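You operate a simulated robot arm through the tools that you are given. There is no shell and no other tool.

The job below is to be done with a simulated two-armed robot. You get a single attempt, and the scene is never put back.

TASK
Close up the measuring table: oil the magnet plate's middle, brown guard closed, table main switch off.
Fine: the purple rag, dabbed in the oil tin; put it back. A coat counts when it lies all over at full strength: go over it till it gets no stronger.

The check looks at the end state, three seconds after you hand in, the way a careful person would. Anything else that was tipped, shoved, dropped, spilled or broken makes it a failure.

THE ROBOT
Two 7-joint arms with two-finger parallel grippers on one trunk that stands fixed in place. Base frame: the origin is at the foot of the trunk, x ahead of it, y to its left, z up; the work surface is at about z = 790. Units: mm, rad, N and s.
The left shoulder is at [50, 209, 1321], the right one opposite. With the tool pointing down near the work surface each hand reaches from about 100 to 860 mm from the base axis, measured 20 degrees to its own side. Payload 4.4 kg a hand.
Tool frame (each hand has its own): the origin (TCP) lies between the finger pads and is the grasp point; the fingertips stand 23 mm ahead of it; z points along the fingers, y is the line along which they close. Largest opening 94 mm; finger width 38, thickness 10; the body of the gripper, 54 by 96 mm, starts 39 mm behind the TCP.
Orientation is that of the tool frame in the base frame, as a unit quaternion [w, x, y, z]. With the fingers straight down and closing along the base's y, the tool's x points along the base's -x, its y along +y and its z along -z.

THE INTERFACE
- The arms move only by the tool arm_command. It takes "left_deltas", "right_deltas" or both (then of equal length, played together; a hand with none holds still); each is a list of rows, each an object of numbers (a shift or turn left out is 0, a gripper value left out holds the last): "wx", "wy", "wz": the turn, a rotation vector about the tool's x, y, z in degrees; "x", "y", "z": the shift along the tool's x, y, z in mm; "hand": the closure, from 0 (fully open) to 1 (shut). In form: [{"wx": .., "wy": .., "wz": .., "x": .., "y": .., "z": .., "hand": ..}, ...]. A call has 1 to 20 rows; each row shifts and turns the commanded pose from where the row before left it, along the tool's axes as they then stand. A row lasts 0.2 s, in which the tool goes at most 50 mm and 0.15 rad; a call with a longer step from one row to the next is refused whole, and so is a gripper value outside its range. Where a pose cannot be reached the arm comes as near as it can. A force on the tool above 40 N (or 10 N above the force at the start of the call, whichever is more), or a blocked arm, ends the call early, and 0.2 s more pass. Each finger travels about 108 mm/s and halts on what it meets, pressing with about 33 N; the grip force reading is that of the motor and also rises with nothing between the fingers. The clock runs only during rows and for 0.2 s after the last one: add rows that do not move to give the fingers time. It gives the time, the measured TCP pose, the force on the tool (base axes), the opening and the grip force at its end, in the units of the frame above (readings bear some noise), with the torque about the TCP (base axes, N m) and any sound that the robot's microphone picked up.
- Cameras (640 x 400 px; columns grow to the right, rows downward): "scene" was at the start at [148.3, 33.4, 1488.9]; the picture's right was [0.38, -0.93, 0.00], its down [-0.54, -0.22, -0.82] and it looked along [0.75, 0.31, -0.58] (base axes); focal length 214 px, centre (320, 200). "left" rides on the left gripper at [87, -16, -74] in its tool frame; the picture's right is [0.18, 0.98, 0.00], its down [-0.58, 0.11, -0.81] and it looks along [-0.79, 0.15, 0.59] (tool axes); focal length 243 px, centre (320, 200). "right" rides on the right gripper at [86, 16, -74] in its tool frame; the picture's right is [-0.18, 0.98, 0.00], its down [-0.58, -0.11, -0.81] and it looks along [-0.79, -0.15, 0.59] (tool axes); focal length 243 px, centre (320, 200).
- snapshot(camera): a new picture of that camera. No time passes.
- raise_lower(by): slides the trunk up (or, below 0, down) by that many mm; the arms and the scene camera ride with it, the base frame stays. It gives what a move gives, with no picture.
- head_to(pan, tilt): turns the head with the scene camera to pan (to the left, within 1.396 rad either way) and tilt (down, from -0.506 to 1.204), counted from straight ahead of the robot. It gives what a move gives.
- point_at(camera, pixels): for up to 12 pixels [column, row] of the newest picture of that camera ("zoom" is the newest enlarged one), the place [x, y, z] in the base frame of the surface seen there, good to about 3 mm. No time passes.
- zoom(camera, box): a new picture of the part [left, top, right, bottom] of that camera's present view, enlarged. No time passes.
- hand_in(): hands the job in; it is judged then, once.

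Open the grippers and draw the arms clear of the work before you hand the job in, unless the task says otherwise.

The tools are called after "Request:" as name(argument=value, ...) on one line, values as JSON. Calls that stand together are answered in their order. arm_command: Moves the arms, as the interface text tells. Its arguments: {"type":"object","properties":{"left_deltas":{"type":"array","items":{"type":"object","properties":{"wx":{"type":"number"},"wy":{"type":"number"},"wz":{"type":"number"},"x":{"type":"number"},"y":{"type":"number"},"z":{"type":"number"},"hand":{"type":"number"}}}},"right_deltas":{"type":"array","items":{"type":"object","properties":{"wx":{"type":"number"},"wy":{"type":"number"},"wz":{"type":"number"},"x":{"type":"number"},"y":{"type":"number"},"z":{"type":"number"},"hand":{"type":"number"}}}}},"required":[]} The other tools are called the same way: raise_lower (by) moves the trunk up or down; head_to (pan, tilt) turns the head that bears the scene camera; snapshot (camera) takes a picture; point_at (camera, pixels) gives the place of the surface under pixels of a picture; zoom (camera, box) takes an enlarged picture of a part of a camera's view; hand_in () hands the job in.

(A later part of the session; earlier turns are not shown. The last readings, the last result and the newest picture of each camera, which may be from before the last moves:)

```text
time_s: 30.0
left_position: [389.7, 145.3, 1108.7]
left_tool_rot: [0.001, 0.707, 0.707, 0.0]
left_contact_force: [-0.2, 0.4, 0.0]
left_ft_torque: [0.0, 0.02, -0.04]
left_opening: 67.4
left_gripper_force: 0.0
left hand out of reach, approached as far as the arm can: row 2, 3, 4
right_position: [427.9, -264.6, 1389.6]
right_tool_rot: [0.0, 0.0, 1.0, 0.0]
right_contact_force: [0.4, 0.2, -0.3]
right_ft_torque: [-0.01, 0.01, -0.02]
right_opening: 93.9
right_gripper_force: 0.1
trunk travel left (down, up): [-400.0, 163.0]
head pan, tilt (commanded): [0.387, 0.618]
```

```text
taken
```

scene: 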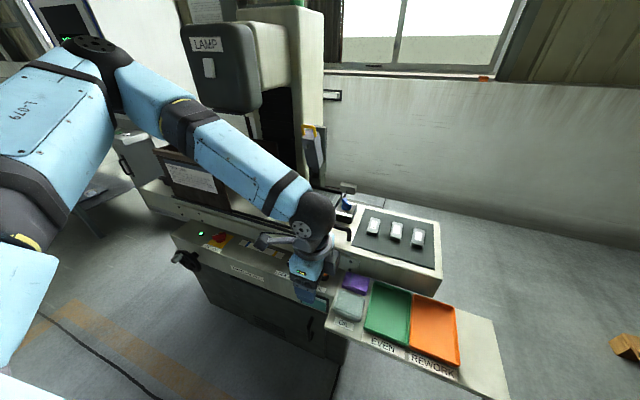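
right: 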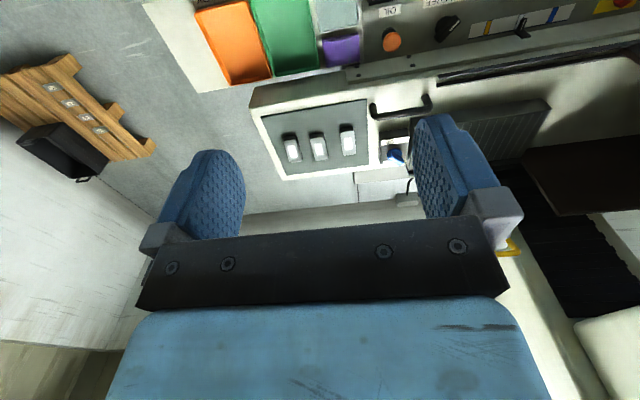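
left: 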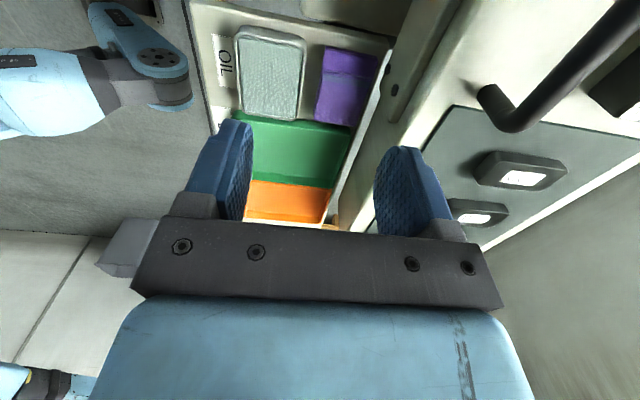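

The elbow remains stuck at the same spot even close in. To learn which elbow positions are possible, I'll move the right hand back to its starting spot (known reachable across centre) and look at its elbow.

Request:
arm_command(left_deltas=[{"x": 40}, {"x": 40}, {"x": 40}, {"x": 40}, {"x": 40}, {}])

Request:
arm_command(right_deltas=[{"y": 45}, {"y": 45}, {"y": 45}, {"y": 45}, {"y": 45}, {"y": 45}, {"y": 45}, {}])

Request:
head_to(pan=-0.7, tilt=0.3)

Request:
snapshot(camera="scene")

```text
time_s: 31.4
left_position: [391.7, 345.7, 1109.2]
left_tool_rot: [0.0, 0.707, 0.707, 0.0]
left_contact_force: [-0.3, -1.0, -1.0]
left_ft_torque: [0.01, 0.01, -0.02]
left_opening: 67.8
left_gripper_force: 0.0
right_position: [429.7, -265.2, 1390.5]
right_tool_rot: [0.0, 0.0, 1.0, 0.001]
right_contact_force: [0.3, -0.2, -0.7]
right_ft_torque: [0.05, 0.02, -0.01]
right_opening: 94.0
right_gripper_force: 0.1
trunk travel left (down, up): [-400.0, 163.0]
head pan, tilt (commanded): [0.387, 0.618]
```

```text
time_s: 33.2
left_position: [391.3, 344.7, 1110.3]
left_tool_rot: [0.0, 0.707, 0.707, 0.0]
left_contact_force: [-0.5, 0.0, 0.3]
left_ft_torque: [0.01, 0.02, -0.02]
left_opening: 67.7
left_gripper_force: 0.1
right_position: [427.9, 49.3, 1391.1]
right_tool_rot: [0.0, 0.001, 1.0, 0.0]
right_contact_force: [-0.1, 0.0, 0.3]
right_ft_torque: [0.02, -0.02, -0.01]
right_opening: 93.8
right_gripper_force: 0.1
trunk travel left (down, up): [-400.0, 163.0]
head pan, tilt (commanded): [0.387, 0.618]
```

```text
time_s: 34.5
left_position: [391.7, 345.3, 1108.6]
left_tool_rot: [0.0, 0.707, 0.707, -0.001]
left_contact_force: [-0.9, 0.5, 1.2]
left_ft_torque: [-0.01, 0.0, -0.01]
left_opening: 68.2
left_gripper_force: 0.1
right_position: [429.4, 52.0, 1392.2]
right_tool_rot: [0.001, 0.0, 1.0, 0.0]
right_contact_force: [-0.4, 0.4, -0.7]
right_ft_torque: [0.03, 0.0, -0.01]
right_opening: 94.0
right_gripper_force: 0.0
trunk travel left (down, up): [-400.0, 163.0]
head pan, tilt (commanded): [-0.7, 0.3]
```

```text
taken
```

scene: 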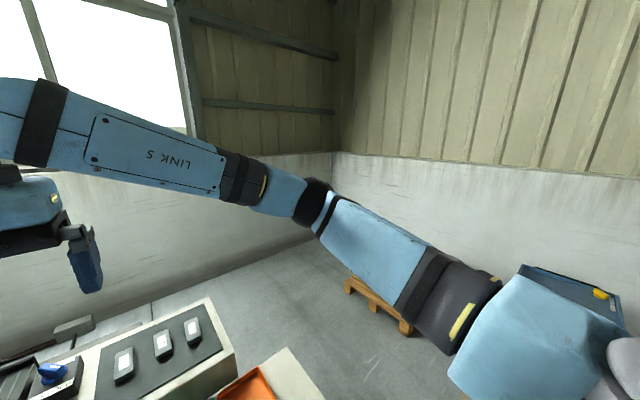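

I'll measure along the right arm in this picture (elbow near (312,200)).

Request:
point_at(camera="scene", pixels=[[312, 200], [280, 190], [240, 180], [350, 235], [400, 270], [450, 310], [150, 155], [60, 120], [520, 330], [30, 110]])

```text
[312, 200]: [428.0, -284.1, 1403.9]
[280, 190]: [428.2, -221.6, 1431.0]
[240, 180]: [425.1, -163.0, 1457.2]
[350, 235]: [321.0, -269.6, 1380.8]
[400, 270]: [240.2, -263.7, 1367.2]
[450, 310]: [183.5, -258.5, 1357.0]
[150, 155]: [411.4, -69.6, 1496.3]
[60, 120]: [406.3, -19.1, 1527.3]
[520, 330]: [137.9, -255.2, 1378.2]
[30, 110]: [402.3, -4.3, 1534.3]
```

The right elbow swings fine when the hand is high, so for low targets the limit depends only on wrist position; leaning the hand (wrist outward) will work. I'll put the right arm back aside, and measure the OIL button and the gripper's camera box for clearance.

Request:
arm_command(right_deltas=[{"y": -45}, {"y": -45}, {"y": -45}, {"y": -45}, {"y": -45}, {"y": -45}, {"y": -45}, {}])

Request:
head_to(pan=0.45, tilt=0.7)

Request:
snapshot(camera="scene")

```text
time_s: 36.3
left_position: [392.3, 346.8, 1108.4]
left_tool_rot: [0.0, 0.707, 0.707, -0.001]
left_contact_force: [-0.1, -0.1, -0.4]
left_ft_torque: [-0.01, 0.02, 0.01]
left_opening: 67.7
left_gripper_force: 0.1
right_position: [428.2, -263.8, 1389.8]
right_tool_rot: [0.0, 0.0, 1.0, 0.0]
right_contact_force: [1.0, -0.1, 0.6]
right_ft_torque: [0.01, -0.01, 0.01]
right_opening: 93.8
right_gripper_force: 0.0
trunk travel left (down, up): [-400.0, 163.0]
head pan, tilt (commanded): [-0.7, 0.3]
```

```text
time_s: 37.7
left_position: [390.3, 346.6, 1108.8]
left_tool_rot: [0.0, 0.707, 0.707, 0.0]
left_contact_force: [-0.9, -0.8, -0.6]
left_ft_torque: [-0.04, 0.0, 0.03]
left_opening: 67.6
left_gripper_force: 0.0
right_position: [427.8, -265.0, 1390.0]
right_tool_rot: [0.0, 0.0, 1.0, 0.0]
right_contact_force: [0.0, 0.7, 0.5]
right_ft_torque: [0.01, 0.0, 0.0]
right_opening: 94.1
right_gripper_force: 0.0
trunk travel left (down, up): [-400.0, 163.0]
head pan, tilt (commanded): [0.45, 0.7]
```

```text
taken
```

scene: 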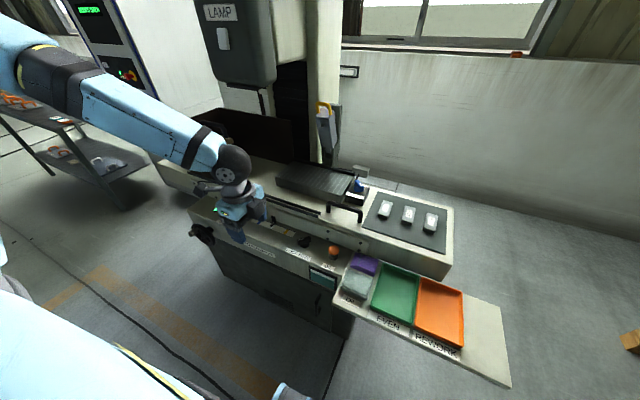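

The left hand is at (391, 346, 1108). I'll rotate it from yaw +90° to −90° (so the camera box will be on the upper side when leaning) and see whether the wrist allows it.

Request:
arm_command(left_deltas=[{"wz": -8.2}, {"wz": -8.2}, {"wz": -8.2}, {"wz": -8.2}, {"wz": -8.2}, {"wz": -8.2}, {"wz": -8.2}, {"wz": -8.2}, {"wz": -8.2}, {"wz": -8.2}, {"wz": -8.0}])

Request:
arm_command(left_deltas=[{"wz": -8.2}, {"wz": -8.2}, {"wz": -8.2}, {"wz": -8.2}, {"wz": -8.2}, {"wz": -8.2}, {"wz": -8.2}, {"wz": -8.2}, {"wz": -8.2}, {"wz": -8.2}, {"wz": -8.0}, {}])

Request:
zoom(camera="scene", box=[180, 130, 300, 250])

```text
time_s: 40.1
left_position: [390.8, 346.1, 1109.3]
left_tool_rot: [0.0, -0.001, 1.0, -0.001]
left_contact_force: [-0.1, -0.1, -0.1]
left_ft_torque: [-0.01, -0.05, 0.01]
left_opening: 67.7
left_gripper_force: 0.2
right_position: [428.1, -266.0, 1389.4]
right_tool_rot: [0.0, 0.001, 1.0, 0.0]
right_contact_force: [0.1, 0.2, 0.4]
right_ft_torque: [0.04, 0.0, 0.0]
right_opening: 93.8
right_gripper_force: 0.0
trunk travel left (down, up): [-400.0, 163.0]
head pan, tilt (commanded): [0.45, 0.7]
```

```text
time_s: 42.7
left_position: [390.9, 345.7, 1109.5]
left_tool_rot: [-0.001, 0.707, -0.707, 0.001]
left_contact_force: [0.0, 1.1, -0.1]
left_ft_torque: [0.01, -0.03, 0.02]
left_opening: 67.7
left_gripper_force: 0.1
right_position: [428.1, -266.0, 1389.2]
right_tool_rot: [0.0, 0.001, 1.0, 0.001]
right_contact_force: [0.1, 0.1, -1.1]
right_ft_torque: [0.02, -0.01, 0.03]
right_opening: 94.0
right_gripper_force: 0.0
trunk travel left (down, up): [-400.0, 163.0]
head pan, tilt (commanded): [0.45, 0.7]
```

```text
3.33 times, centred on (240, 190) of scene
```

zoom: 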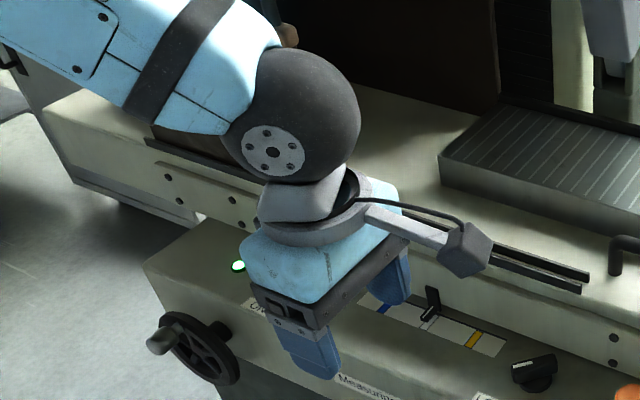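

Yaw −90° works and the camera box (465,250 in the zoom) is now on the −y side. I'll test the further −90° turn I'd need over the plate.

Request:
arm_command(left_deltas=[{"wz": -8.2}, {"wz": -8.2}, {"wz": -8.2}, {"wz": -8.2}, {"wz": -8.2}, {"wz": -8.2}, {"wz": -8.2}, {"wz": -8.2}, {"wz": -8.2}, {"wz": -8.2}, {"wz": -8.0}, {}])

```text
time_s: 45.3
left_position: [426.1, 550.9, 1158.0]
left_tool_rot: [0.01, 1.0, -0.004, 0.003]
left_contact_force: [0.5, 0.1, 0.8]
left_ft_torque: [-0.01, -0.03, 0.01]
left_opening: 67.7
left_gripper_force: 0.0
left hand out of reach, approached as far as the arm can: row 4, 5, 6, 7, 8, 9, 10, 11
right_position: [428.5, -266.0, 1388.3]
right_tool_rot: [-0.001, 0.0, 1.0, 0.0]
right_contact_force: [0.4, -0.1, -0.5]
right_ft_torque: [-0.01, 0.03, 0.04]
right_opening: 94.2
right_gripper_force: 0.0
trunk travel left (down, up): [-400.0, 163.0]
head pan, tilt (commanded): [0.45, 0.7]
```

That last quarter-turn hit a wrist limit and pushed the hand sideways, so at the plate I'll only use a partial turn. I rotate back by +90° now.

Request:
arm_command(left_deltas=[{"wz": 8.2}, {"wz": 8.2}, {"wz": 8.2}, {"wz": 8.2}, {"wz": 8.2}, {"wz": 8.2}, {"wz": 8.2}, {"wz": 8.2}, {"wz": 8.2}, {"wz": 8.2}, {"wz": 8.0}, {}])

Request:
snapshot(camera="scene")

```text
time_s: 47.9
left_position: [427.0, 551.5, 1157.7]
left_tool_rot: [0.001, -0.706, 0.708, 0.0]
left_contact_force: [-0.1, 0.4, -0.5]
left_ft_torque: [-0.02, -0.03, -0.01]
left_opening: 67.5
left_gripper_force: 0.0
right_position: [428.2, -265.4, 1389.8]
right_tool_rot: [0.0, 0.0, 1.0, 0.0]
right_contact_force: [-0.5, 0.2, 0.6]
right_ft_torque: [-0.04, 0.0, -0.02]
right_opening: 93.8
right_gripper_force: 0.2
trunk travel left (down, up): [-400.0, 163.0]
head pan, tilt (commanded): [0.45, 0.7]
```

```text
taken
```

scene: 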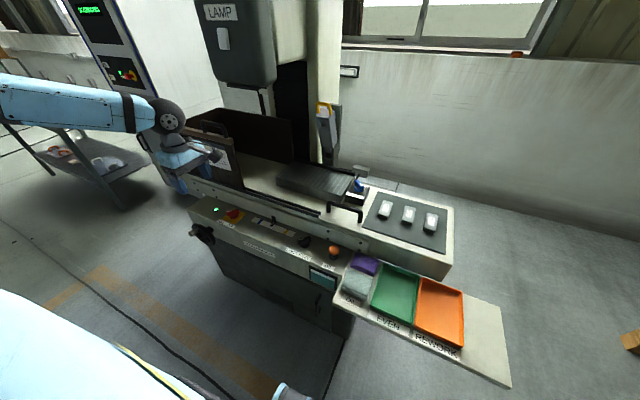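

The hand is back at yaw −90° at (427, 551, 1158). I'll lift it 200 mm and lower the trunk fully by 400 so the shoulder is lower relative to the rag.

Request:
arm_command(left_deltas=[{"z": -40}, {"z": -40}, {"z": -40}, {"z": -40}, {"z": -40}, {}])

Request:
raise_lower(by=-400)

Request:
snapshot(camera="scene")

```text
time_s: 49.3
left_position: [427.0, 551.6, 1358.2]
left_tool_rot: [-0.001, -0.707, 0.707, 0.0]
left_contact_force: [-0.4, -0.2, -0.5]
left_ft_torque: [-0.01, -0.01, -0.04]
left_opening: 67.8
left_gripper_force: 0.1
right_position: [428.4, -264.8, 1389.8]
right_tool_rot: [0.0, 0.0, 1.0, -0.001]
right_contact_force: [-1.3, -0.3, 0.1]
right_ft_torque: [-0.01, -0.01, 0.0]
right_opening: 93.8
right_gripper_force: 0.0
trunk travel left (down, up): [-400.0, 163.0]
head pan, tilt (commanded): [0.45, 0.7]
```

```text
time_s: 53.1
left_position: [427.1, 551.6, 958.0]
left_tool_rot: [0.0, -0.707, 0.707, 0.0]
left_contact_force: [-0.2, -0.3, -0.2]
left_ft_torque: [-0.03, 0.0, 0.03]
left_opening: 67.6
left_gripper_force: 0.1
right_position: [428.3, -264.8, 990.2]
right_tool_rot: [0.0, 0.0, 1.0, 0.0]
right_contact_force: [0.0, -0.2, -0.5]
right_ft_torque: [-0.02, -0.02, 0.01]
right_opening: 94.1
right_gripper_force: 0.1
trunk travel left (down, up): [0.0, 563.0]
head pan, tilt (commanded): [0.45, 0.7]
```

```text
taken
```

scene: 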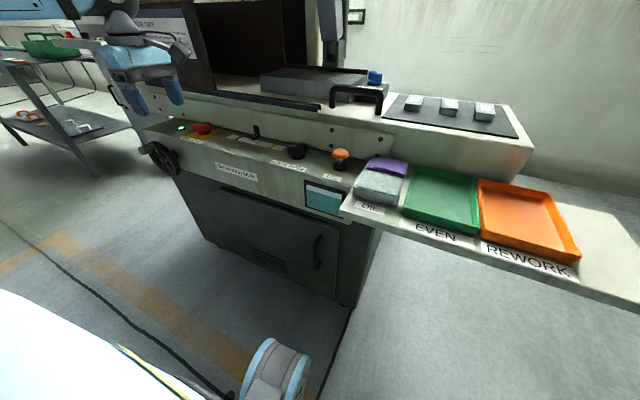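

I move toward the rag with the hand vertical first, to (560, 200, 1000), to see whether the new posture behaves better.

Request:
arm_command(left_deltas=[{"x": 39, "y": -14.8, "z": -4.7}, {"x": 39, "y": -14.8, "z": -4.7}, {"x": 39, "y": -14.8, "z": -4.7}, {"x": 39, "y": -14.8, "z": -4.7}, {"x": 39, "y": -14.8, "z": -4.7}, {"x": 39, "y": -14.8, "z": -4.7}, {"x": 39, "y": -14.8, "z": -4.7}, {"x": 39, "y": -14.8, "z": -4.7}, {"x": 39, "y": -14.8, "z": -4.7}, {}])

Request:
arm_command(left_deltas=[{"x": 30, "y": -13}, {"x": 30, "y": -13}, {"x": 30, "y": -13}, {"x": 25, "y": -10}, {}])

```text
time_s: 55.3
left_position: [558.5, 201.0, 999.3]
left_tool_rot: [0.0, -0.707, 0.707, -0.001]
left_contact_force: [0.6, 0.0, -0.8]
left_ft_torque: [0.02, -0.01, -0.01]
left_opening: 67.7
left_gripper_force: 0.0
right_position: [426.9, -265.2, 988.3]
right_tool_rot: [0.0, 0.001, 1.0, 0.001]
right_contact_force: [-0.6, 0.1, -0.3]
right_ft_torque: [0.0, -0.02, 0.01]
right_opening: 93.9
right_gripper_force: 0.1
trunk travel left (down, up): [0.0, 563.0]
head pan, tilt (commanded): [0.45, 0.7]
```

```text
time_s: 56.5
left_position: [579.8, 162.0, 993.3]
left_tool_rot: [0.0, -0.707, 0.707, 0.0]
left_contact_force: [-0.3, -0.4, -0.7]
left_ft_torque: [0.03, 0.0, -0.01]
left_opening: 67.7
left_gripper_force: 0.1
left hand out of reach, approached as far as the arm can: row 2, 3, 4
right_position: [427.9, -265.7, 989.8]
right_tool_rot: [0.0, 0.001, 1.0, 0.0]
right_contact_force: [0.3, 0.2, 0.1]
right_ft_torque: [-0.03, -0.02, 0.03]
right_opening: 93.9
right_gripper_force: 0.0
trunk travel left (down, up): [0.0, 563.0]
head pan, tilt (commanded): [0.45, 0.7]
```

Stopped at (580, 162). Let me look at the elbow now.

Request:
head_to(pan=1.0, tilt=0.1)

Request:
snapshot(camera="scene")

```text
time_s: 57.5
left_position: [580.0, 161.6, 992.4]
left_tool_rot: [0.0, -0.707, 0.708, -0.001]
left_contact_force: [0.3, -0.4, 0.7]
left_ft_torque: [0.01, -0.03, 0.02]
left_opening: 67.6
left_gripper_force: 0.1
right_position: [428.2, -265.2, 989.8]
right_tool_rot: [0.001, 0.001, 1.0, 0.0]
right_contact_force: [-0.2, 0.7, 0.2]
right_ft_torque: [-0.01, 0.01, -0.03]
right_opening: 94.1
right_gripper_force: 0.0
trunk travel left (down, up): [0.0, 563.0]
head pan, tilt (commanded): [1.0, 0.099]
```

```text
taken
```

scene: 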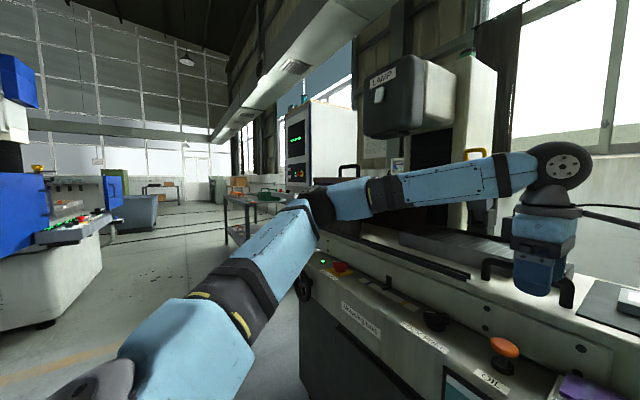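

The elbow is at pixel (320,205) in this view; I'll measure it and the wrist.

Request:
point_at(camera="scene", pixels=[[320, 205], [300, 230], [350, 200], [240, 280], [200, 340], [430, 188], [500, 175], [560, 165], [545, 230], [440, 120], [560, 100], [400, 30]])

```text
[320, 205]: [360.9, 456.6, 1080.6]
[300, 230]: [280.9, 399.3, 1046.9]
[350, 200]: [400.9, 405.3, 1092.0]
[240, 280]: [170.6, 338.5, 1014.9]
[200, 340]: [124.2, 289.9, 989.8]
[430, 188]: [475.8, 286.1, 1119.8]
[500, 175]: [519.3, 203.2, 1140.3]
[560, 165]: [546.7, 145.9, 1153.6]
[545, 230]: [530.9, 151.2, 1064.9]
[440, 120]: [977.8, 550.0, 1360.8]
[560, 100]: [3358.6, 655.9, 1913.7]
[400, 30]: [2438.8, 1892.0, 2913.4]
```

The elbow is again at the same relative place. I'll test whether the left hand can cross inward at x≈430 at this relative height, as the right hand can.

Request:
arm_command(left_deltas=[{"y": 38}, {"y": 38}, {"y": 38}, {"y": 38}, {}])

Request:
arm_command(left_deltas=[{"x": 35}, {"x": 35}, {"x": 35}, {"x": 35}, {}])

Request:
snapshot(camera="scene")

```text
time_s: 58.7
left_position: [427.0, 164.7, 993.0]
left_tool_rot: [0.0, 0.707, -0.707, 0.001]
left_contact_force: [0.5, 0.3, -0.3]
left_ft_torque: [-0.02, 0.01, -0.01]
left_opening: 67.7
left_gripper_force: 0.1
right_position: [427.8, -265.7, 989.3]
right_tool_rot: [0.0, 0.001, 1.0, 0.0]
right_contact_force: [-0.6, 0.0, 0.1]
right_ft_torque: [0.01, -0.01, 0.0]
right_opening: 94.1
right_gripper_force: 0.1
trunk travel left (down, up): [0.0, 563.0]
head pan, tilt (commanded): [1.0, 0.099]
```

```text
time_s: 59.9
left_position: [423.4, 106.4, 992.1]
left_tool_rot: [0.0, -0.707, 0.707, -0.002]
left_contact_force: [0.1, 0.1, -0.4]
left_ft_torque: [-0.01, -0.01, -0.01]
left_opening: 67.8
left_gripper_force: 0.1
left hand out of reach, approached as far as the arm can: row 2, 3, 4
right_position: [428.0, -264.9, 989.6]
right_tool_rot: [0.001, -0.001, 1.0, 0.001]
right_contact_force: [0.2, 0.3, 0.4]
right_ft_torque: [0.01, 0.01, 0.0]
right_opening: 93.8
right_gripper_force: 0.1
trunk travel left (down, up): [0.0, 563.0]
head pan, tilt (commanded): [1.0, 0.099]
```

```text
taken
```

scene: 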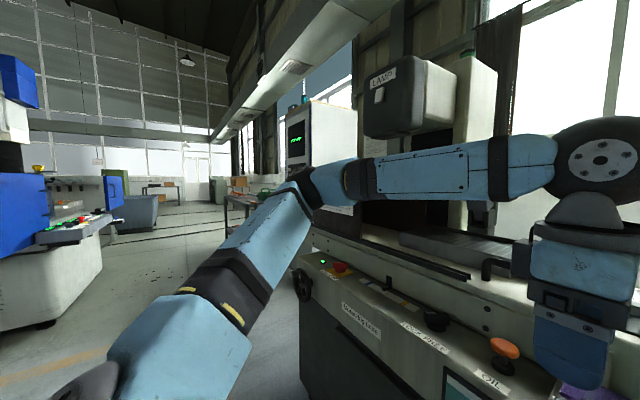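

The elbow sits exactly on one fixed direction each time, which looks like the shoulder's own axis (singular). I'll detour: extend the arm up and out-left, swing it inward while extended, then come down so the elbow ends up on the inner/upper side.

Request:
arm_command(left_deltas=[{"x": -38, "y": -3.9, "z": -19.1}, {"x": -38, "y": -3.9, "z": -19.1}, {"x": -38, "y": -3.9, "z": -19.1}, {"x": -38, "y": -3.9, "z": -19.1}, {"x": -38, "y": -3.9, "z": -19.1}, {"x": -38, "y": -3.9, "z": -19.1}, {"x": -38, "y": -3.9, "z": -19.1}, {"x": -38, "y": -3.9, "z": -19.1}, {"x": -38, "y": -3.9, "z": -19.1}, {"x": -38, "y": -3.9, "z": -19.1}, {"x": -38, "y": -3.9, "z": -19.1}, {"x": -38, "y": -3.9, "z": -19.1}, {"x": -38, "y": -3.9, "z": -19.1}, {"x": -38, "y": -3.9, "z": -19.1}, {}])

Request:
head_to(pan=0.8, tilt=-0.2)

Request:
snapshot(camera="scene")

```text
time_s: 63.1
left_position: [475.0, 639.9, 1258.6]
left_tool_rot: [0.0, -0.707, 0.708, -0.001]
left_contact_force: [-0.7, -0.3, -0.3]
left_ft_torque: [-0.03, -0.01, 0.02]
left_opening: 67.8
left_gripper_force: 0.0
right_position: [427.7, -264.8, 989.3]
right_tool_rot: [0.0, 0.0, 1.0, 0.0]
right_contact_force: [0.5, 0.1, 0.6]
right_ft_torque: [0.0, 0.0, -0.01]
right_opening: 94.2
right_gripper_force: 0.1
trunk travel left (down, up): [0.0, 563.0]
head pan, tilt (commanded): [1.0, 0.099]
```

```text
time_s: 63.9
left_position: [475.4, 638.7, 1259.5]
left_tool_rot: [0.001, 0.707, -0.707, 0.001]
left_contact_force: [-0.1, 0.2, 0.0]
left_ft_torque: [0.01, 0.0, 0.03]
left_opening: 67.8
left_gripper_force: 0.1
right_position: [429.2, -264.8, 989.1]
right_tool_rot: [0.001, 0.0, 1.0, 0.0]
right_contact_force: [0.2, -0.2, 0.2]
right_ft_torque: [-0.01, -0.01, 0.01]
right_opening: 94.1
right_gripper_force: 0.1
trunk travel left (down, up): [0.0, 563.0]
head pan, tilt (commanded): [0.799, -0.201]
```

```text
taken
```

scene: 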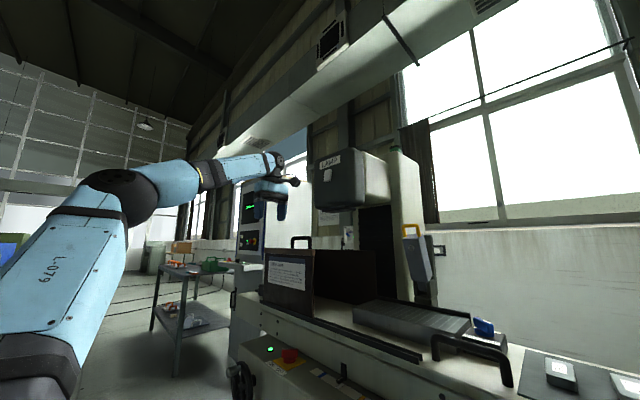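

Extended at (475, 639, 1259). Now I swing inward on an arc about the shoulder (radius 605) to azimuth 0.

Request:
arm_command(left_deltas=[{"x": 28.9, "y": -27.1}, {"x": 30.6, "y": -25.1}, {"x": 32.2, "y": -23}, {"x": 33.6, "y": -20.9}, {"x": 34.9, "y": -18.7}, {"x": 36.1, "y": -16.4}, {"x": 37, "y": -13.9}, {"x": 37.9, "y": -11.5}, {"x": 38.6, "y": -9}, {"x": 39, "y": -6.4}, {"x": 39.4, "y": -3.9}, {"x": 39.6, "y": -1.3}, {"x": 39.6, "y": 1.3}, {}])

Request:
snapshot(camera="scene")

```text
time_s: 66.9
left_position: [565.0, 226.6, 1166.4]
left_tool_rot: [0.0, 0.707, -0.707, 0.001]
left_contact_force: [0.8, -0.5, 0.4]
left_ft_torque: [0.04, -0.02, 0.02]
left_opening: 67.9
left_gripper_force: 0.0
left hand out of reach, approached as far as the arm can: row 5, 6, 7, 8, 9, 10, 11, 12, 13
right_position: [427.5, -265.1, 989.6]
right_tool_rot: [0.0, 0.0, 1.0, 0.0]
right_contact_force: [0.6, 0.2, -0.2]
right_ft_torque: [-0.01, 0.01, 0.03]
right_opening: 93.7
right_gripper_force: 0.1
trunk travel left (down, up): [0.0, 563.0]
head pan, tilt (commanded): [0.799, -0.201]
```

```text
taken
```

scene: 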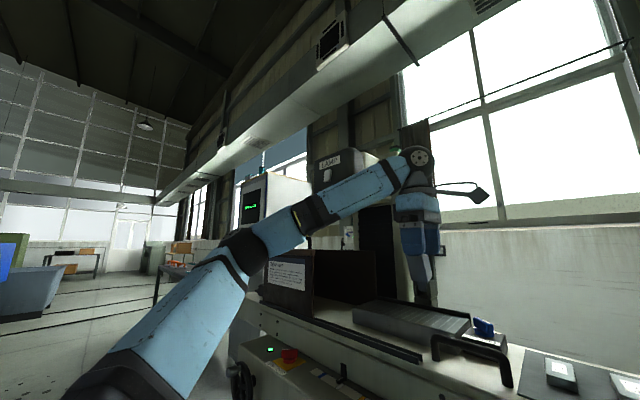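

The elbow slid back to the same axis direction: going over the top is blocked. I'll try around the outside and under: raise the trunk, bring the hand out-left, then low, then inward. First raise and look at the free space on the left.

Request:
raise_lower(by=400)

Request:
head_to(pan=1.3, tilt=0.5)

Request:
snapshot(camera="scene")

Request:
point_at(camera="scene", pixels=[[60, 180], [100, 250], [150, 170], [200, 200], [250, 250], [300, 300], [350, 250], [400, 200], [450, 250], [500, 300], [30, 300], [200, 320]])

```text
time_s: 70.8
left_position: [564.7, 227.2, 1567.4]
left_tool_rot: [0.0, 0.707, -0.707, 0.001]
left_contact_force: [0.1, -0.6, 0.4]
left_ft_torque: [0.02, 0.0, -0.01]
left_opening: 67.8
left_gripper_force: 0.1
right_position: [427.2, -265.2, 1390.4]
right_tool_rot: [0.0, 0.001, 1.0, 0.0]
right_contact_force: [-0.4, -0.2, 0.4]
right_ft_torque: [-0.02, -0.01, 0.03]
right_opening: 93.9
right_gripper_force: 0.1
trunk travel left (down, up): [-400.0, 163.0]
head pan, tilt (commanded): [0.799, -0.201]
```

```text
time_s: 71.8
left_position: [563.9, 226.0, 1566.9]
left_tool_rot: [0.0, 0.707, -0.707, 0.001]
left_contact_force: [-0.2, 0.3, 0.7]
left_ft_torque: [-0.01, 0.0, -0.01]
left_opening: 67.8
left_gripper_force: 0.1
right_position: [426.5, -265.6, 1389.1]
right_tool_rot: [-0.001, 0.0, 1.0, 0.001]
right_contact_force: [-0.1, -0.7, -0.4]
right_ft_torque: [0.05, -0.02, -0.02]
right_opening: 93.7
right_gripper_force: 0.1
trunk travel left (down, up): [-400.0, 163.0]
head pan, tilt (commanded): [1.3, 0.499]
```

```text
taken
```

scene: 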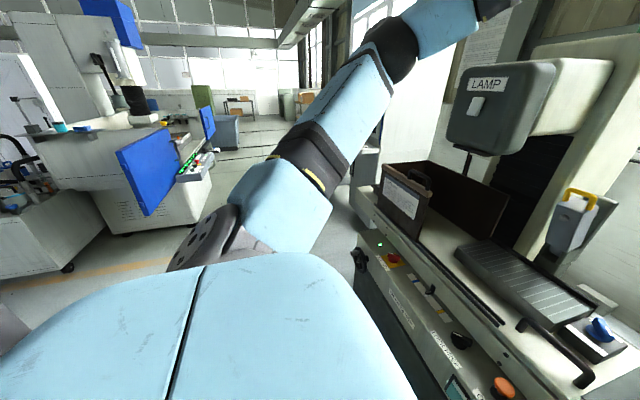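

```text
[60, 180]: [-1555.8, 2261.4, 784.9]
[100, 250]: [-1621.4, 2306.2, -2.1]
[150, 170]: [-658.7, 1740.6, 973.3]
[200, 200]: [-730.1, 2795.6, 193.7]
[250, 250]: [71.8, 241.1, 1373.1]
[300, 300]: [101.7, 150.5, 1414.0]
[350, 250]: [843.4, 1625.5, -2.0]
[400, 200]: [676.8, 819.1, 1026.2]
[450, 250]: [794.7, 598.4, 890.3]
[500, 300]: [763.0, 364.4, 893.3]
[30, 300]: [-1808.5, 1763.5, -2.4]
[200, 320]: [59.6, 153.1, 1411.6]
```

The left side is free for metres. I swing the hand out-left to (300, 800, 1400), then raise the trunk by 163 so a low swing forces the elbow beneath that axis.

Request:
arm_command(left_deltas=[{"x": -38.2, "y": 17.6, "z": 11.1}, {"x": -38.2, "y": 17.6, "z": 11.1}, {"x": -38.2, "y": 17.6, "z": 11.1}, {"x": -38.2, "y": 17.6, "z": 11.1}, {"x": -38.2, "y": 17.6, "z": 11.1}, {"x": -38.2, "y": 17.6, "z": 11.1}, {"x": -38.2, "y": 17.6, "z": 11.1}, {"x": -38.2, "y": 17.6, "z": 11.1}, {"x": -38.2, "y": 17.6, "z": 11.1}, {"x": -38.2, "y": 17.6, "z": 11.1}, {"x": -38.2, "y": 17.6, "z": 11.1}, {"x": -38.2, "y": 17.6, "z": 11.1}, {"x": -38.2, "y": 17.6, "z": 11.1}, {"x": -38.2, "y": 17.6, "z": 11.1}, {"x": -38.2, "y": 17.6, "z": 11.1}, {}])

Request:
raise_lower(by=163)

Request:
snapshot(camera="scene")

```text
time_s: 75.2
left_position: [299.1, 799.3, 1398.1]
left_tool_rot: [-0.002, 0.707, -0.707, 0.001]
left_contact_force: [-0.2, 0.3, 0.3]
left_ft_torque: [-0.02, 0.04, -0.03]
left_opening: 67.5
left_gripper_force: 0.0
right_position: [428.7, -266.8, 1388.6]
right_tool_rot: [0.0, 0.0, 1.0, 0.0]
right_contact_force: [-0.5, -1.3, -0.5]
right_ft_torque: [0.0, 0.01, 0.03]
right_opening: 94.1
right_gripper_force: 0.1
trunk travel left (down, up): [-400.0, 163.0]
head pan, tilt (commanded): [1.3, 0.499]
```

```text
time_s: 77.1
left_position: [299.9, 800.2, 1561.0]
left_tool_rot: [0.0, -0.707, 0.708, -0.001]
left_contact_force: [-0.2, -0.3, -0.3]
left_ft_torque: [0.01, 0.02, 0.01]
left_opening: 67.4
left_gripper_force: 0.0
right_position: [427.9, -266.3, 1551.9]
right_tool_rot: [0.0, 0.001, 1.0, 0.001]
right_contact_force: [0.1, -0.4, -0.8]
right_ft_torque: [-0.01, 0.03, 0.01]
right_opening: 94.0
right_gripper_force: 0.0
trunk travel left (down, up): [-563.0, 0.0]
head pan, tilt (commanded): [1.3, 0.499]
```

```text
taken
```

scene: 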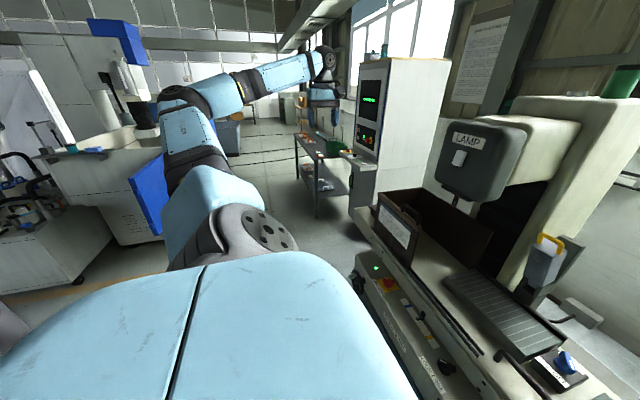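

The elbow is now on the outer side (190,105). I lower the hand straight down to z≈1000.

Request:
arm_command(left_deltas=[{"z": 40}, {"z": 40}, {"z": 40}, {"z": 40}, {"z": 40}, {"z": 40}, {"z": 40}, {"z": 40}, {"z": 40}, {"z": 40}, {"z": 40}, {"z": 40}, {"z": 40}, {"z": 40}, {}])

Request:
snapshot(camera="scene")

```text
time_s: 80.3
left_position: [299.5, 797.4, 1000.5]
left_tool_rot: [0.001, -0.707, 0.707, -0.002]
left_contact_force: [0.3, -0.1, 0.3]
left_ft_torque: [0.02, 0.0, 0.01]
left_opening: 67.5
left_gripper_force: 0.0
right_position: [427.2, -265.7, 1552.5]
right_tool_rot: [0.0, 0.0, 1.0, 0.0]
right_contact_force: [-0.1, 0.1, 0.1]
right_ft_torque: [0.02, 0.02, 0.01]
right_opening: 93.9
right_gripper_force: 0.1
trunk travel left (down, up): [-563.0, 0.0]
head pan, tilt (commanded): [1.3, 0.499]
```

```text
taken
```

scene: 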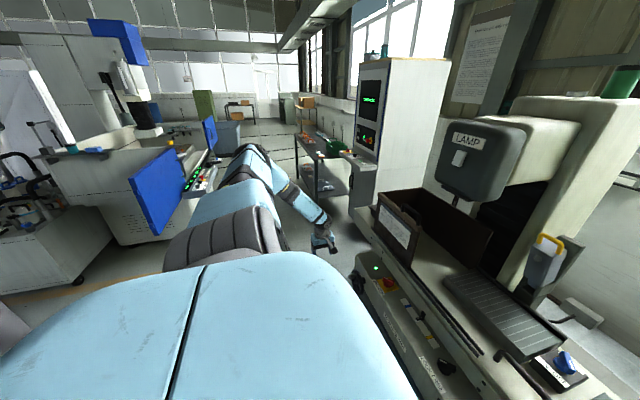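

The elbow is low/outer now. I swing inward on an arc of radius 640 at z=1000, in two calls, watching for reach messages.

Request:
arm_command(left_deltas=[{"x": 16.3, "y": -35.5}, {"x": 18.5, "y": -34.4}, {"x": 20.6, "y": -33.2}, {"x": 22.6, "y": -32}, {"x": 24.4, "y": -30.4}, {"x": 26.3, "y": -29}, {"x": 28, "y": -27.3}, {"x": 29.6, "y": -25.5}, {"x": 31.2, "y": -23.6}, {"x": 32.5, "y": -21.8}])

Request:
arm_command(left_deltas=[{"x": 33.7, "y": -19.6}, {"x": 34.9, "y": -17.6}, {"x": 35.9, "y": -15.5}, {"x": 36.8, "y": -13.2}, {"x": 37.6, "y": -10.9}, {"x": 38.1, "y": -8.6}, {"x": 38.6, "y": -6.3}, {"x": 38.9, "y": -3.9}, {}])

Request:
snapshot(camera="scene")

```text
time_s: 82.5
left_position: [594.2, 547.7, 999.6]
left_tool_rot: [0.001, 0.707, -0.707, 0.0]
left_contact_force: [0.2, -0.6, -0.8]
left_ft_torque: [-0.03, 0.0, 0.02]
left_opening: 67.6
left_gripper_force: 0.0
right_position: [427.9, -266.0, 1551.2]
right_tool_rot: [0.0, 0.0, 1.0, 0.002]
right_contact_force: [-0.3, -0.2, -0.5]
right_ft_torque: [-0.04, 0.02, 0.0]
right_opening: 94.1
right_gripper_force: 0.1
trunk travel left (down, up): [-563.0, 0.0]
head pan, tilt (commanded): [1.3, 0.499]
```

```text
time_s: 84.5
left_position: [687.9, 255.7, 1002.2]
left_tool_rot: [-0.001, 0.708, -0.707, 0.002]
left_contact_force: [0.0, 0.2, -0.3]
left_ft_torque: [-0.01, 0.01, 0.02]
left_opening: 67.8
left_gripper_force: 0.1
right_position: [428.2, -264.3, 1552.6]
right_tool_rot: [0.0, 0.0, 1.0, 0.0]
right_contact_force: [0.0, -0.3, 0.0]
right_ft_torque: [0.0, 0.03, 0.01]
right_opening: 93.9
right_gripper_force: 0.0
trunk travel left (down, up): [-563.0, 0.0]
head pan, tilt (commanded): [1.3, 0.499]
```

```text
taken
```

scene: 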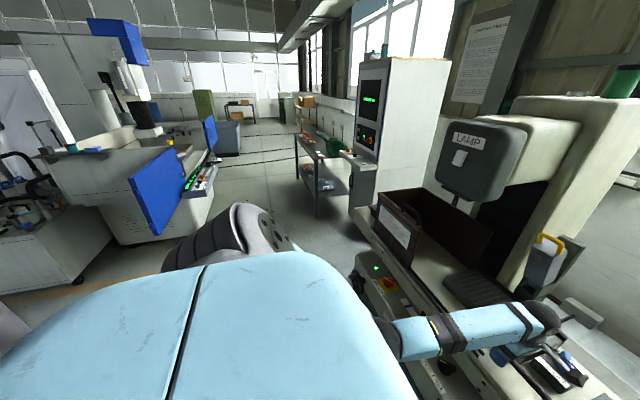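

It worked: the hand is at (688, 256, 1002) with the elbow underneath. I continue inward toward the rag at (609, 85).

Request:
arm_command(left_deltas=[{"x": 35, "y": 12}, {"x": 35, "y": 14}, {"x": 35, "y": 16}, {"x": 35, "y": 18}, {"x": 30, "y": 18}, {}])

Request:
head_to(pan=0.2, tilt=0.75)

Request:
snapshot(camera="scene")

Request:
snapshot(camera="left")

```text
time_s: 86.1
left_position: [633.1, 129.0, 1011.0]
left_tool_rot: [-0.035, 0.717, -0.696, -0.008]
left_contact_force: [-0.7, -0.2, 0.2]
left_ft_torque: [0.01, 0.0, 0.02]
left_opening: 67.6
left_gripper_force: 0.0
right_position: [427.9, -266.2, 1552.2]
right_tool_rot: [0.001, 0.001, 1.0, 0.001]
right_contact_force: [0.7, 0.1, -0.3]
right_ft_torque: [0.0, -0.04, 0.02]
right_opening: 93.9
right_gripper_force: 0.1
trunk travel left (down, up): [-563.0, 0.0]
head pan, tilt (commanded): [1.3, 0.499]
stopped in row 6 (left hand): the arm was blocked; the commanded pose is now the measured one
```

```text
time_s: 87.4
left_position: [632.6, 130.9, 1011.0]
left_tool_rot: [-0.033, 0.717, -0.696, -0.008]
left_contact_force: [-0.3, 0.3, -0.3]
left_ft_torque: [0.03, 0.03, 0.0]
left_opening: 67.9
left_gripper_force: 0.0
right_position: [427.2, -264.5, 1551.9]
right_tool_rot: [0.0, 0.0, 1.0, 0.0]
right_contact_force: [0.3, 0.2, 0.1]
right_ft_torque: [0.01, 0.0, 0.01]
right_opening: 94.1
right_gripper_force: 0.1
trunk travel left (down, up): [-563.0, 0.0]
head pan, tilt (commanded): [0.201, 0.75]
```

```text
taken
```

scene: 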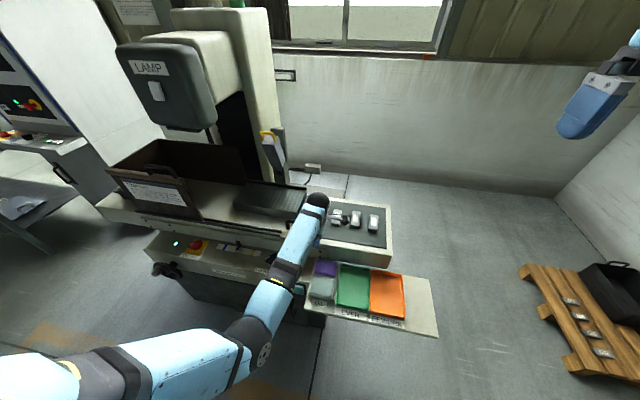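

```text
taken
```

left: 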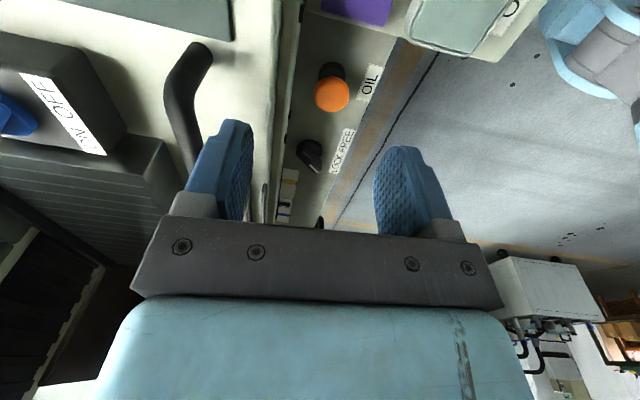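

The arm got blocked at (633, 129, 1011) with no tool force, so a link touches something. I'll measure the elbow and forearm positions to see what is near.

Request:
point_at(camera="scene", pixels=[[262, 355], [240, 340], [260, 305], [285, 275], [300, 240], [316, 200], [200, 350], [100, 365], [30, 380], [280, 300], [295, 290], [325, 312]])

Request:
zoom(camera="scene", box=[200, 180, 400, 380])

```text
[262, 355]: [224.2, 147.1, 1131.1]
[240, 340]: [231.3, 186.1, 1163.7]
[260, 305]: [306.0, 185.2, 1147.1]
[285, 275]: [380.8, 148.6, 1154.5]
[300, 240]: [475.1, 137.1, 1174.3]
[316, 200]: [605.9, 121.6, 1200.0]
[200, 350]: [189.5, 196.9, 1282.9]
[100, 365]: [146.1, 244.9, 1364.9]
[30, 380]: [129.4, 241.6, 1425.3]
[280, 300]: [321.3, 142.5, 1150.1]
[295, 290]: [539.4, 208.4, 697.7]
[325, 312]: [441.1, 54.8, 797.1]
```

```text
2.00 times, centred on (300, 280) of scene
```

zoom: 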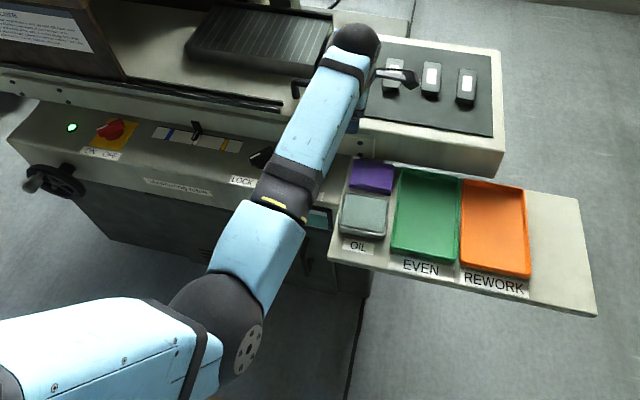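

The elbow has dropped close to the trunk front (230, 180, 1100), so the upper arm is likely against the torso. I'll lift the hand 200 mm relative to the trunk and then lower the trunk by 250, so the elbow moves forward.

Request:
arm_command(left_deltas=[{"x": -15, "z": -20}, {"z": -40}, {"z": -40}, {"z": -40}, {"z": -40}, {"z": -40}, {}])

Request:
raise_lower(by=-220)

Request:
snapshot(camera="scene")

```text
time_s: 88.5
left_position: [634.6, 220.4, 1150.0]
left_tool_rot: [-0.08, 0.737, -0.669, -0.053]
left_contact_force: [-0.2, 0.4, -0.2]
left_ft_torque: [0.01, -0.01, 0.01]
left_opening: 67.8
left_gripper_force: 0.0
left hand out of reach, approached as far as the arm can: row 5
right_position: [427.4, -265.5, 1553.2]
right_tool_rot: [0.0, -0.001, 1.0, 0.0]
right_contact_force: [0.5, -0.2, 0.6]
right_ft_torque: [0.02, 0.0, -0.04]
right_opening: 93.9
right_gripper_force: 0.0
trunk travel left (down, up): [-563.0, 0.0]
head pan, tilt (commanded): [0.201, 0.75]
stopped in row 5 (left hand): the arm was blocked; the commanded pose is now the measured one
```

```text
time_s: 90.9
left_position: [634.7, 220.5, 930.1]
left_tool_rot: [-0.08, 0.737, -0.669, -0.053]
left_contact_force: [0.5, -0.9, -0.3]
left_ft_torque: [-0.01, -0.02, 0.0]
left_opening: 67.6
left_gripper_force: 0.1
right_position: [427.5, -265.4, 1332.1]
right_tool_rot: [0.0, 0.0, 1.0, -0.001]
right_contact_force: [-0.1, 0.4, -0.5]
right_ft_torque: [0.03, 0.0, 0.0]
right_opening: 93.9
right_gripper_force: 0.0
trunk travel left (down, up): [-343.0, 220.0]
head pan, tilt (commanded): [0.201, 0.75]
```

```text
taken
```

scene: 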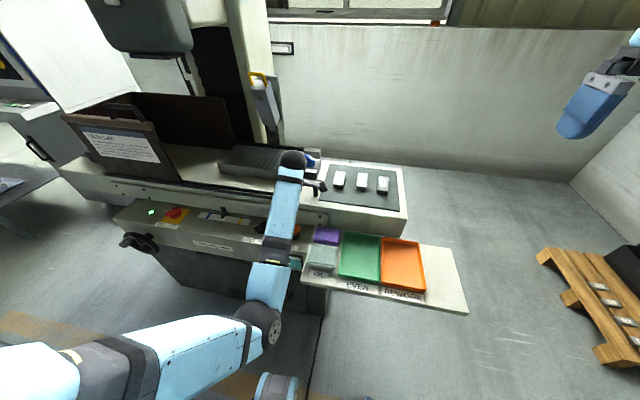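

The hand drifted to (635, 220, 930) with a slight tilt. I'll measure the elbow again before continuing.

Request:
point_at(camera="scene", pixels=[[255, 325], [275, 328], [265, 290], [275, 250], [285, 200], [292, 160], [200, 350], [110, 365], [40, 380], [270, 385]])

Request:
head_to(pan=0.3, tilt=1.15)

Request:
snapshot(camera="scene")

```text
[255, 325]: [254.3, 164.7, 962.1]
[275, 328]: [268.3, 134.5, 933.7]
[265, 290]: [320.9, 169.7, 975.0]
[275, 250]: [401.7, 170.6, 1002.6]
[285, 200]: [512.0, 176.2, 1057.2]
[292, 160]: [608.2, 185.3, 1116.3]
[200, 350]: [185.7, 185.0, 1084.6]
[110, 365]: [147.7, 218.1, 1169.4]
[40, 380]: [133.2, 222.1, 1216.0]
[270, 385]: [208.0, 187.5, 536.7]
```

```text
time_s: 91.7
left_position: [635.1, 220.8, 930.4]
left_tool_rot: [-0.079, 0.737, -0.669, -0.052]
left_contact_force: [-0.3, 0.2, 0.2]
left_ft_torque: [0.03, 0.0, 0.0]
left_opening: 67.3
left_gripper_force: 0.1
right_position: [429.0, -265.2, 1331.7]
right_tool_rot: [0.0, 0.0, 1.0, 0.0]
right_contact_force: [0.6, 0.4, 0.3]
right_ft_torque: [-0.02, -0.02, -0.02]
right_opening: 94.1
right_gripper_force: 0.1
trunk travel left (down, up): [-343.0, 220.0]
head pan, tilt (commanded): [0.3, 1.15]
```

```text
taken
```

scene: 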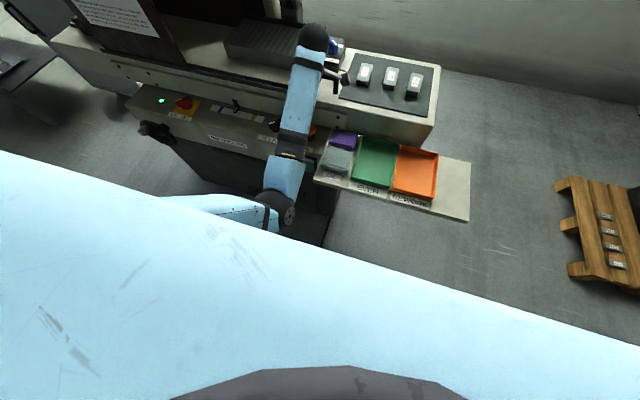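

The elbow is directly under the shoulder now (wrist bend near its limit). I'll back the hand outward to about (500, 350), square up its orientation, then raise it there so the elbow comes up from below on the outer side.

Request:
arm_command(left_deltas=[{"wx": -1.1, "wy": 5.4, "wz": 2.7, "x": -22, "y": 22, "z": -12}, {"wx": -1.1, "wy": 5.4, "wz": 2.7, "x": -22, "y": 22, "z": -12}, {"x": -22, "y": 22, "z": -12}, {"x": -22, "y": 22, "z": -12}, {"x": -22, "y": 22, "z": -12}, {"x": -22, "y": 22, "z": -12}, {}])

Request:
head_to(pan=0.7, tilt=0.7)

Request:
snapshot(camera="scene")

```text
time_s: 92.3
left_position: [604.1, 332.6, 938.4]
left_tool_rot: [-0.062, 0.735, -0.672, -0.056]
left_contact_force: [-0.5, 1.0, -0.4]
left_ft_torque: [0.0, 0.03, 0.0]
left_opening: 67.7
left_gripper_force: 0.2
left hand out of reach, approached as far as the arm can: row 2
right_position: [429.1, -265.9, 1331.6]
right_tool_rot: [0.0, 0.0, 1.0, 0.001]
right_contact_force: [0.4, 0.5, -0.1]
right_ft_torque: [0.02, 0.02, -0.01]
right_opening: 94.1
right_gripper_force: 0.2
trunk travel left (down, up): [-343.0, 220.0]
head pan, tilt (commanded): [0.3, 1.15]
stopped in row 2 (left hand): the arm was blocked; the commanded pose is now the measured one
```

```text
time_s: 93.2
left_position: [603.6, 331.9, 937.2]
left_tool_rot: [-0.06, 0.736, -0.672, -0.056]
left_contact_force: [0.2, 0.1, 0.4]
left_ft_torque: [0.0, -0.03, -0.01]
left_opening: 67.6
left_gripper_force: 0.0
right_position: [428.9, -265.5, 1331.9]
right_tool_rot: [0.001, 0.0, 1.0, 0.001]
right_contact_force: [-0.7, 0.0, -0.2]
right_ft_torque: [0.02, -0.01, 0.02]
right_opening: 93.9
right_gripper_force: 0.1
trunk travel left (down, up): [-343.0, 220.0]
head pan, tilt (commanded): [0.7, 0.7]
```

```text
taken
```

scene: 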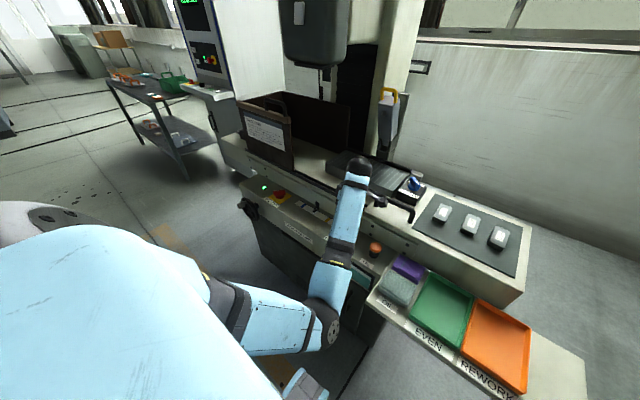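

The hand jumps when the wrist is at its limit, so I should gain clearance first: I raise the trunk 200 mm, which lifts everything without moving joints.

Request:
raise_lower(by=200)

Request:
point_at(camera="scene", pixels=[[325, 330], [335, 325], [330, 280], [345, 220], [358, 175], [270, 320], [220, 300], [190, 280]])

```text
time_s: 95.4
left_position: [604.2, 332.4, 1136.5]
left_tool_rot: [-0.062, 0.735, -0.673, -0.055]
left_contact_force: [0.3, -1.0, -0.2]
left_ft_torque: [-0.01, -0.02, 0.03]
left_opening: 67.5
left_gripper_force: 0.1
right_position: [428.5, -266.1, 1531.4]
right_tool_rot: [0.0, 0.0, 1.0, 0.0]
right_contact_force: [0.2, -0.8, -0.6]
right_ft_torque: [-0.05, 0.03, 0.02]
right_opening: 93.8
right_gripper_force: 0.0
trunk travel left (down, up): [-543.0, 20.0]
head pan, tilt (commanded): [0.7, 0.7]
```

```text
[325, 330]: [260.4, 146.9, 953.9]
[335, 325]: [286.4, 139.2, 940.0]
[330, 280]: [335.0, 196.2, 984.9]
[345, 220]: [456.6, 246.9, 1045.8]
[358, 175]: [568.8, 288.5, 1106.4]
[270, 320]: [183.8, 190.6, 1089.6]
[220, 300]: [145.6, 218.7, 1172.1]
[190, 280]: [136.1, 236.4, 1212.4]
```

With 200 mm more clearance, I lower the hand 100 mm relative to the trunk (relieving the wrist), then square its orientation.

Request:
arm_command(left_deltas=[{"z": 20}, {"z": 20}, {"z": 20}, {"z": 20}, {"z": 20}, {}])

Request:
arm_command(left_deltas=[{"wx": -0.3, "wy": 4.8, "wz": 2.5}, {"wx": -0.3, "wy": 4.7, "wz": 2.5}, {}])

```text
time_s: 97.0
left_position: [612.3, 381.9, 1052.9]
left_tool_rot: [-0.083, 0.743, -0.662, -0.063]
left_contact_force: [-0.1, -0.4, 0.3]
left_ft_torque: [0.01, 0.03, 0.01]
left_opening: 67.6
left_gripper_force: 0.0
right_position: [427.5, -264.7, 1531.5]
right_tool_rot: [0.0, 0.0, 1.0, -0.001]
right_contact_force: [-0.6, 0.5, 0.6]
right_ft_torque: [-0.02, -0.02, -0.03]
right_opening: 94.0
right_gripper_force: 0.0
trunk travel left (down, up): [-543.0, 20.0]
head pan, tilt (commanded): [0.7, 0.7]
stopped in row 6 (left hand): the arm was blocked; the commanded pose is now the measured one
```

```text
time_s: 97.8
left_position: [610.0, 377.5, 1051.8]
left_tool_rot: [-0.02, 0.715, -0.699, -0.007]
left_contact_force: [-0.2, 0.2, -0.4]
left_ft_torque: [0.0, -0.02, 0.0]
left_opening: 67.7
left_gripper_force: 0.0
right_position: [427.7, -264.2, 1532.4]
right_tool_rot: [0.001, 0.0, 1.0, 0.0]
right_contact_force: [0.8, -1.0, 0.2]
right_ft_torque: [0.01, -0.01, 0.01]
right_opening: 94.2
right_gripper_force: 0.0
trunk travel left (down, up): [-543.0, 20.0]
head pan, tilt (commanded): [0.7, 0.7]
```

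The orientation is nearly square again at (610, 377, 1052). The upper arm seems to rub the torso, so I move the hand outward (+y) to free it.

Request:
arm_command(left_deltas=[{"x": -30, "y": 5}, {"x": -35, "y": 8}, {"x": -35, "y": 10}, {"x": -35, "y": 12}, {"x": -35, "y": 14}, {}])

Request:
head_to(pan=1.1, tilt=0.7)

Request:
snapshot(camera="scene")

```text
time_s: 99.2
left_position: [559.1, 548.9, 1060.0]
left_tool_rot: [-0.02, 0.715, -0.698, -0.008]
left_contact_force: [0.7, 0.4, 0.6]
left_ft_torque: [0.02, 0.02, 0.03]
left_opening: 67.8
left_gripper_force: 0.1
right_position: [428.6, -266.4, 1531.9]
right_tool_rot: [0.0, 0.0, 1.0, 0.0]
right_contact_force: [-0.1, 0.6, -0.5]
right_ft_torque: [0.01, 0.0, 0.02]
right_opening: 94.2
right_gripper_force: 0.1
trunk travel left (down, up): [-543.0, 20.0]
head pan, tilt (commanded): [0.7, 0.7]
```

```text
time_s: 100.0
left_position: [559.3, 548.8, 1057.5]
left_tool_rot: [-0.02, 0.716, -0.698, -0.008]
left_contact_force: [0.3, 0.5, 0.0]
left_ft_torque: [-0.03, -0.04, -0.04]
left_opening: 67.8
left_gripper_force: 0.2
right_position: [428.2, -264.1, 1532.5]
right_tool_rot: [0.0, 0.0, 1.0, 0.0]
right_contact_force: [0.1, 0.0, 0.2]
right_ft_torque: [-0.02, -0.06, 0.01]
right_opening: 93.8
right_gripper_force: 0.0
trunk travel left (down, up): [-543.0, 20.0]
head pan, tilt (commanded): [1.1, 0.7]
```

```text
taken
```

scene: 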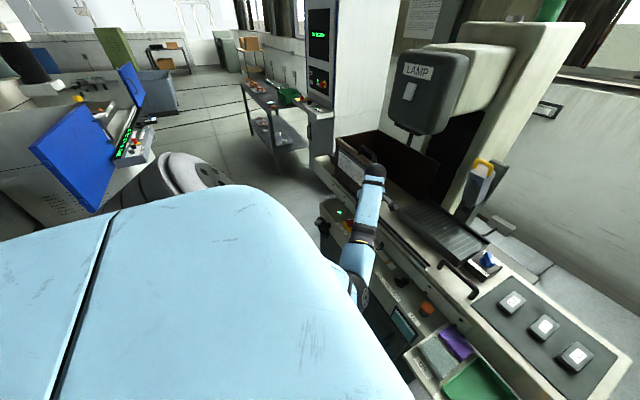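

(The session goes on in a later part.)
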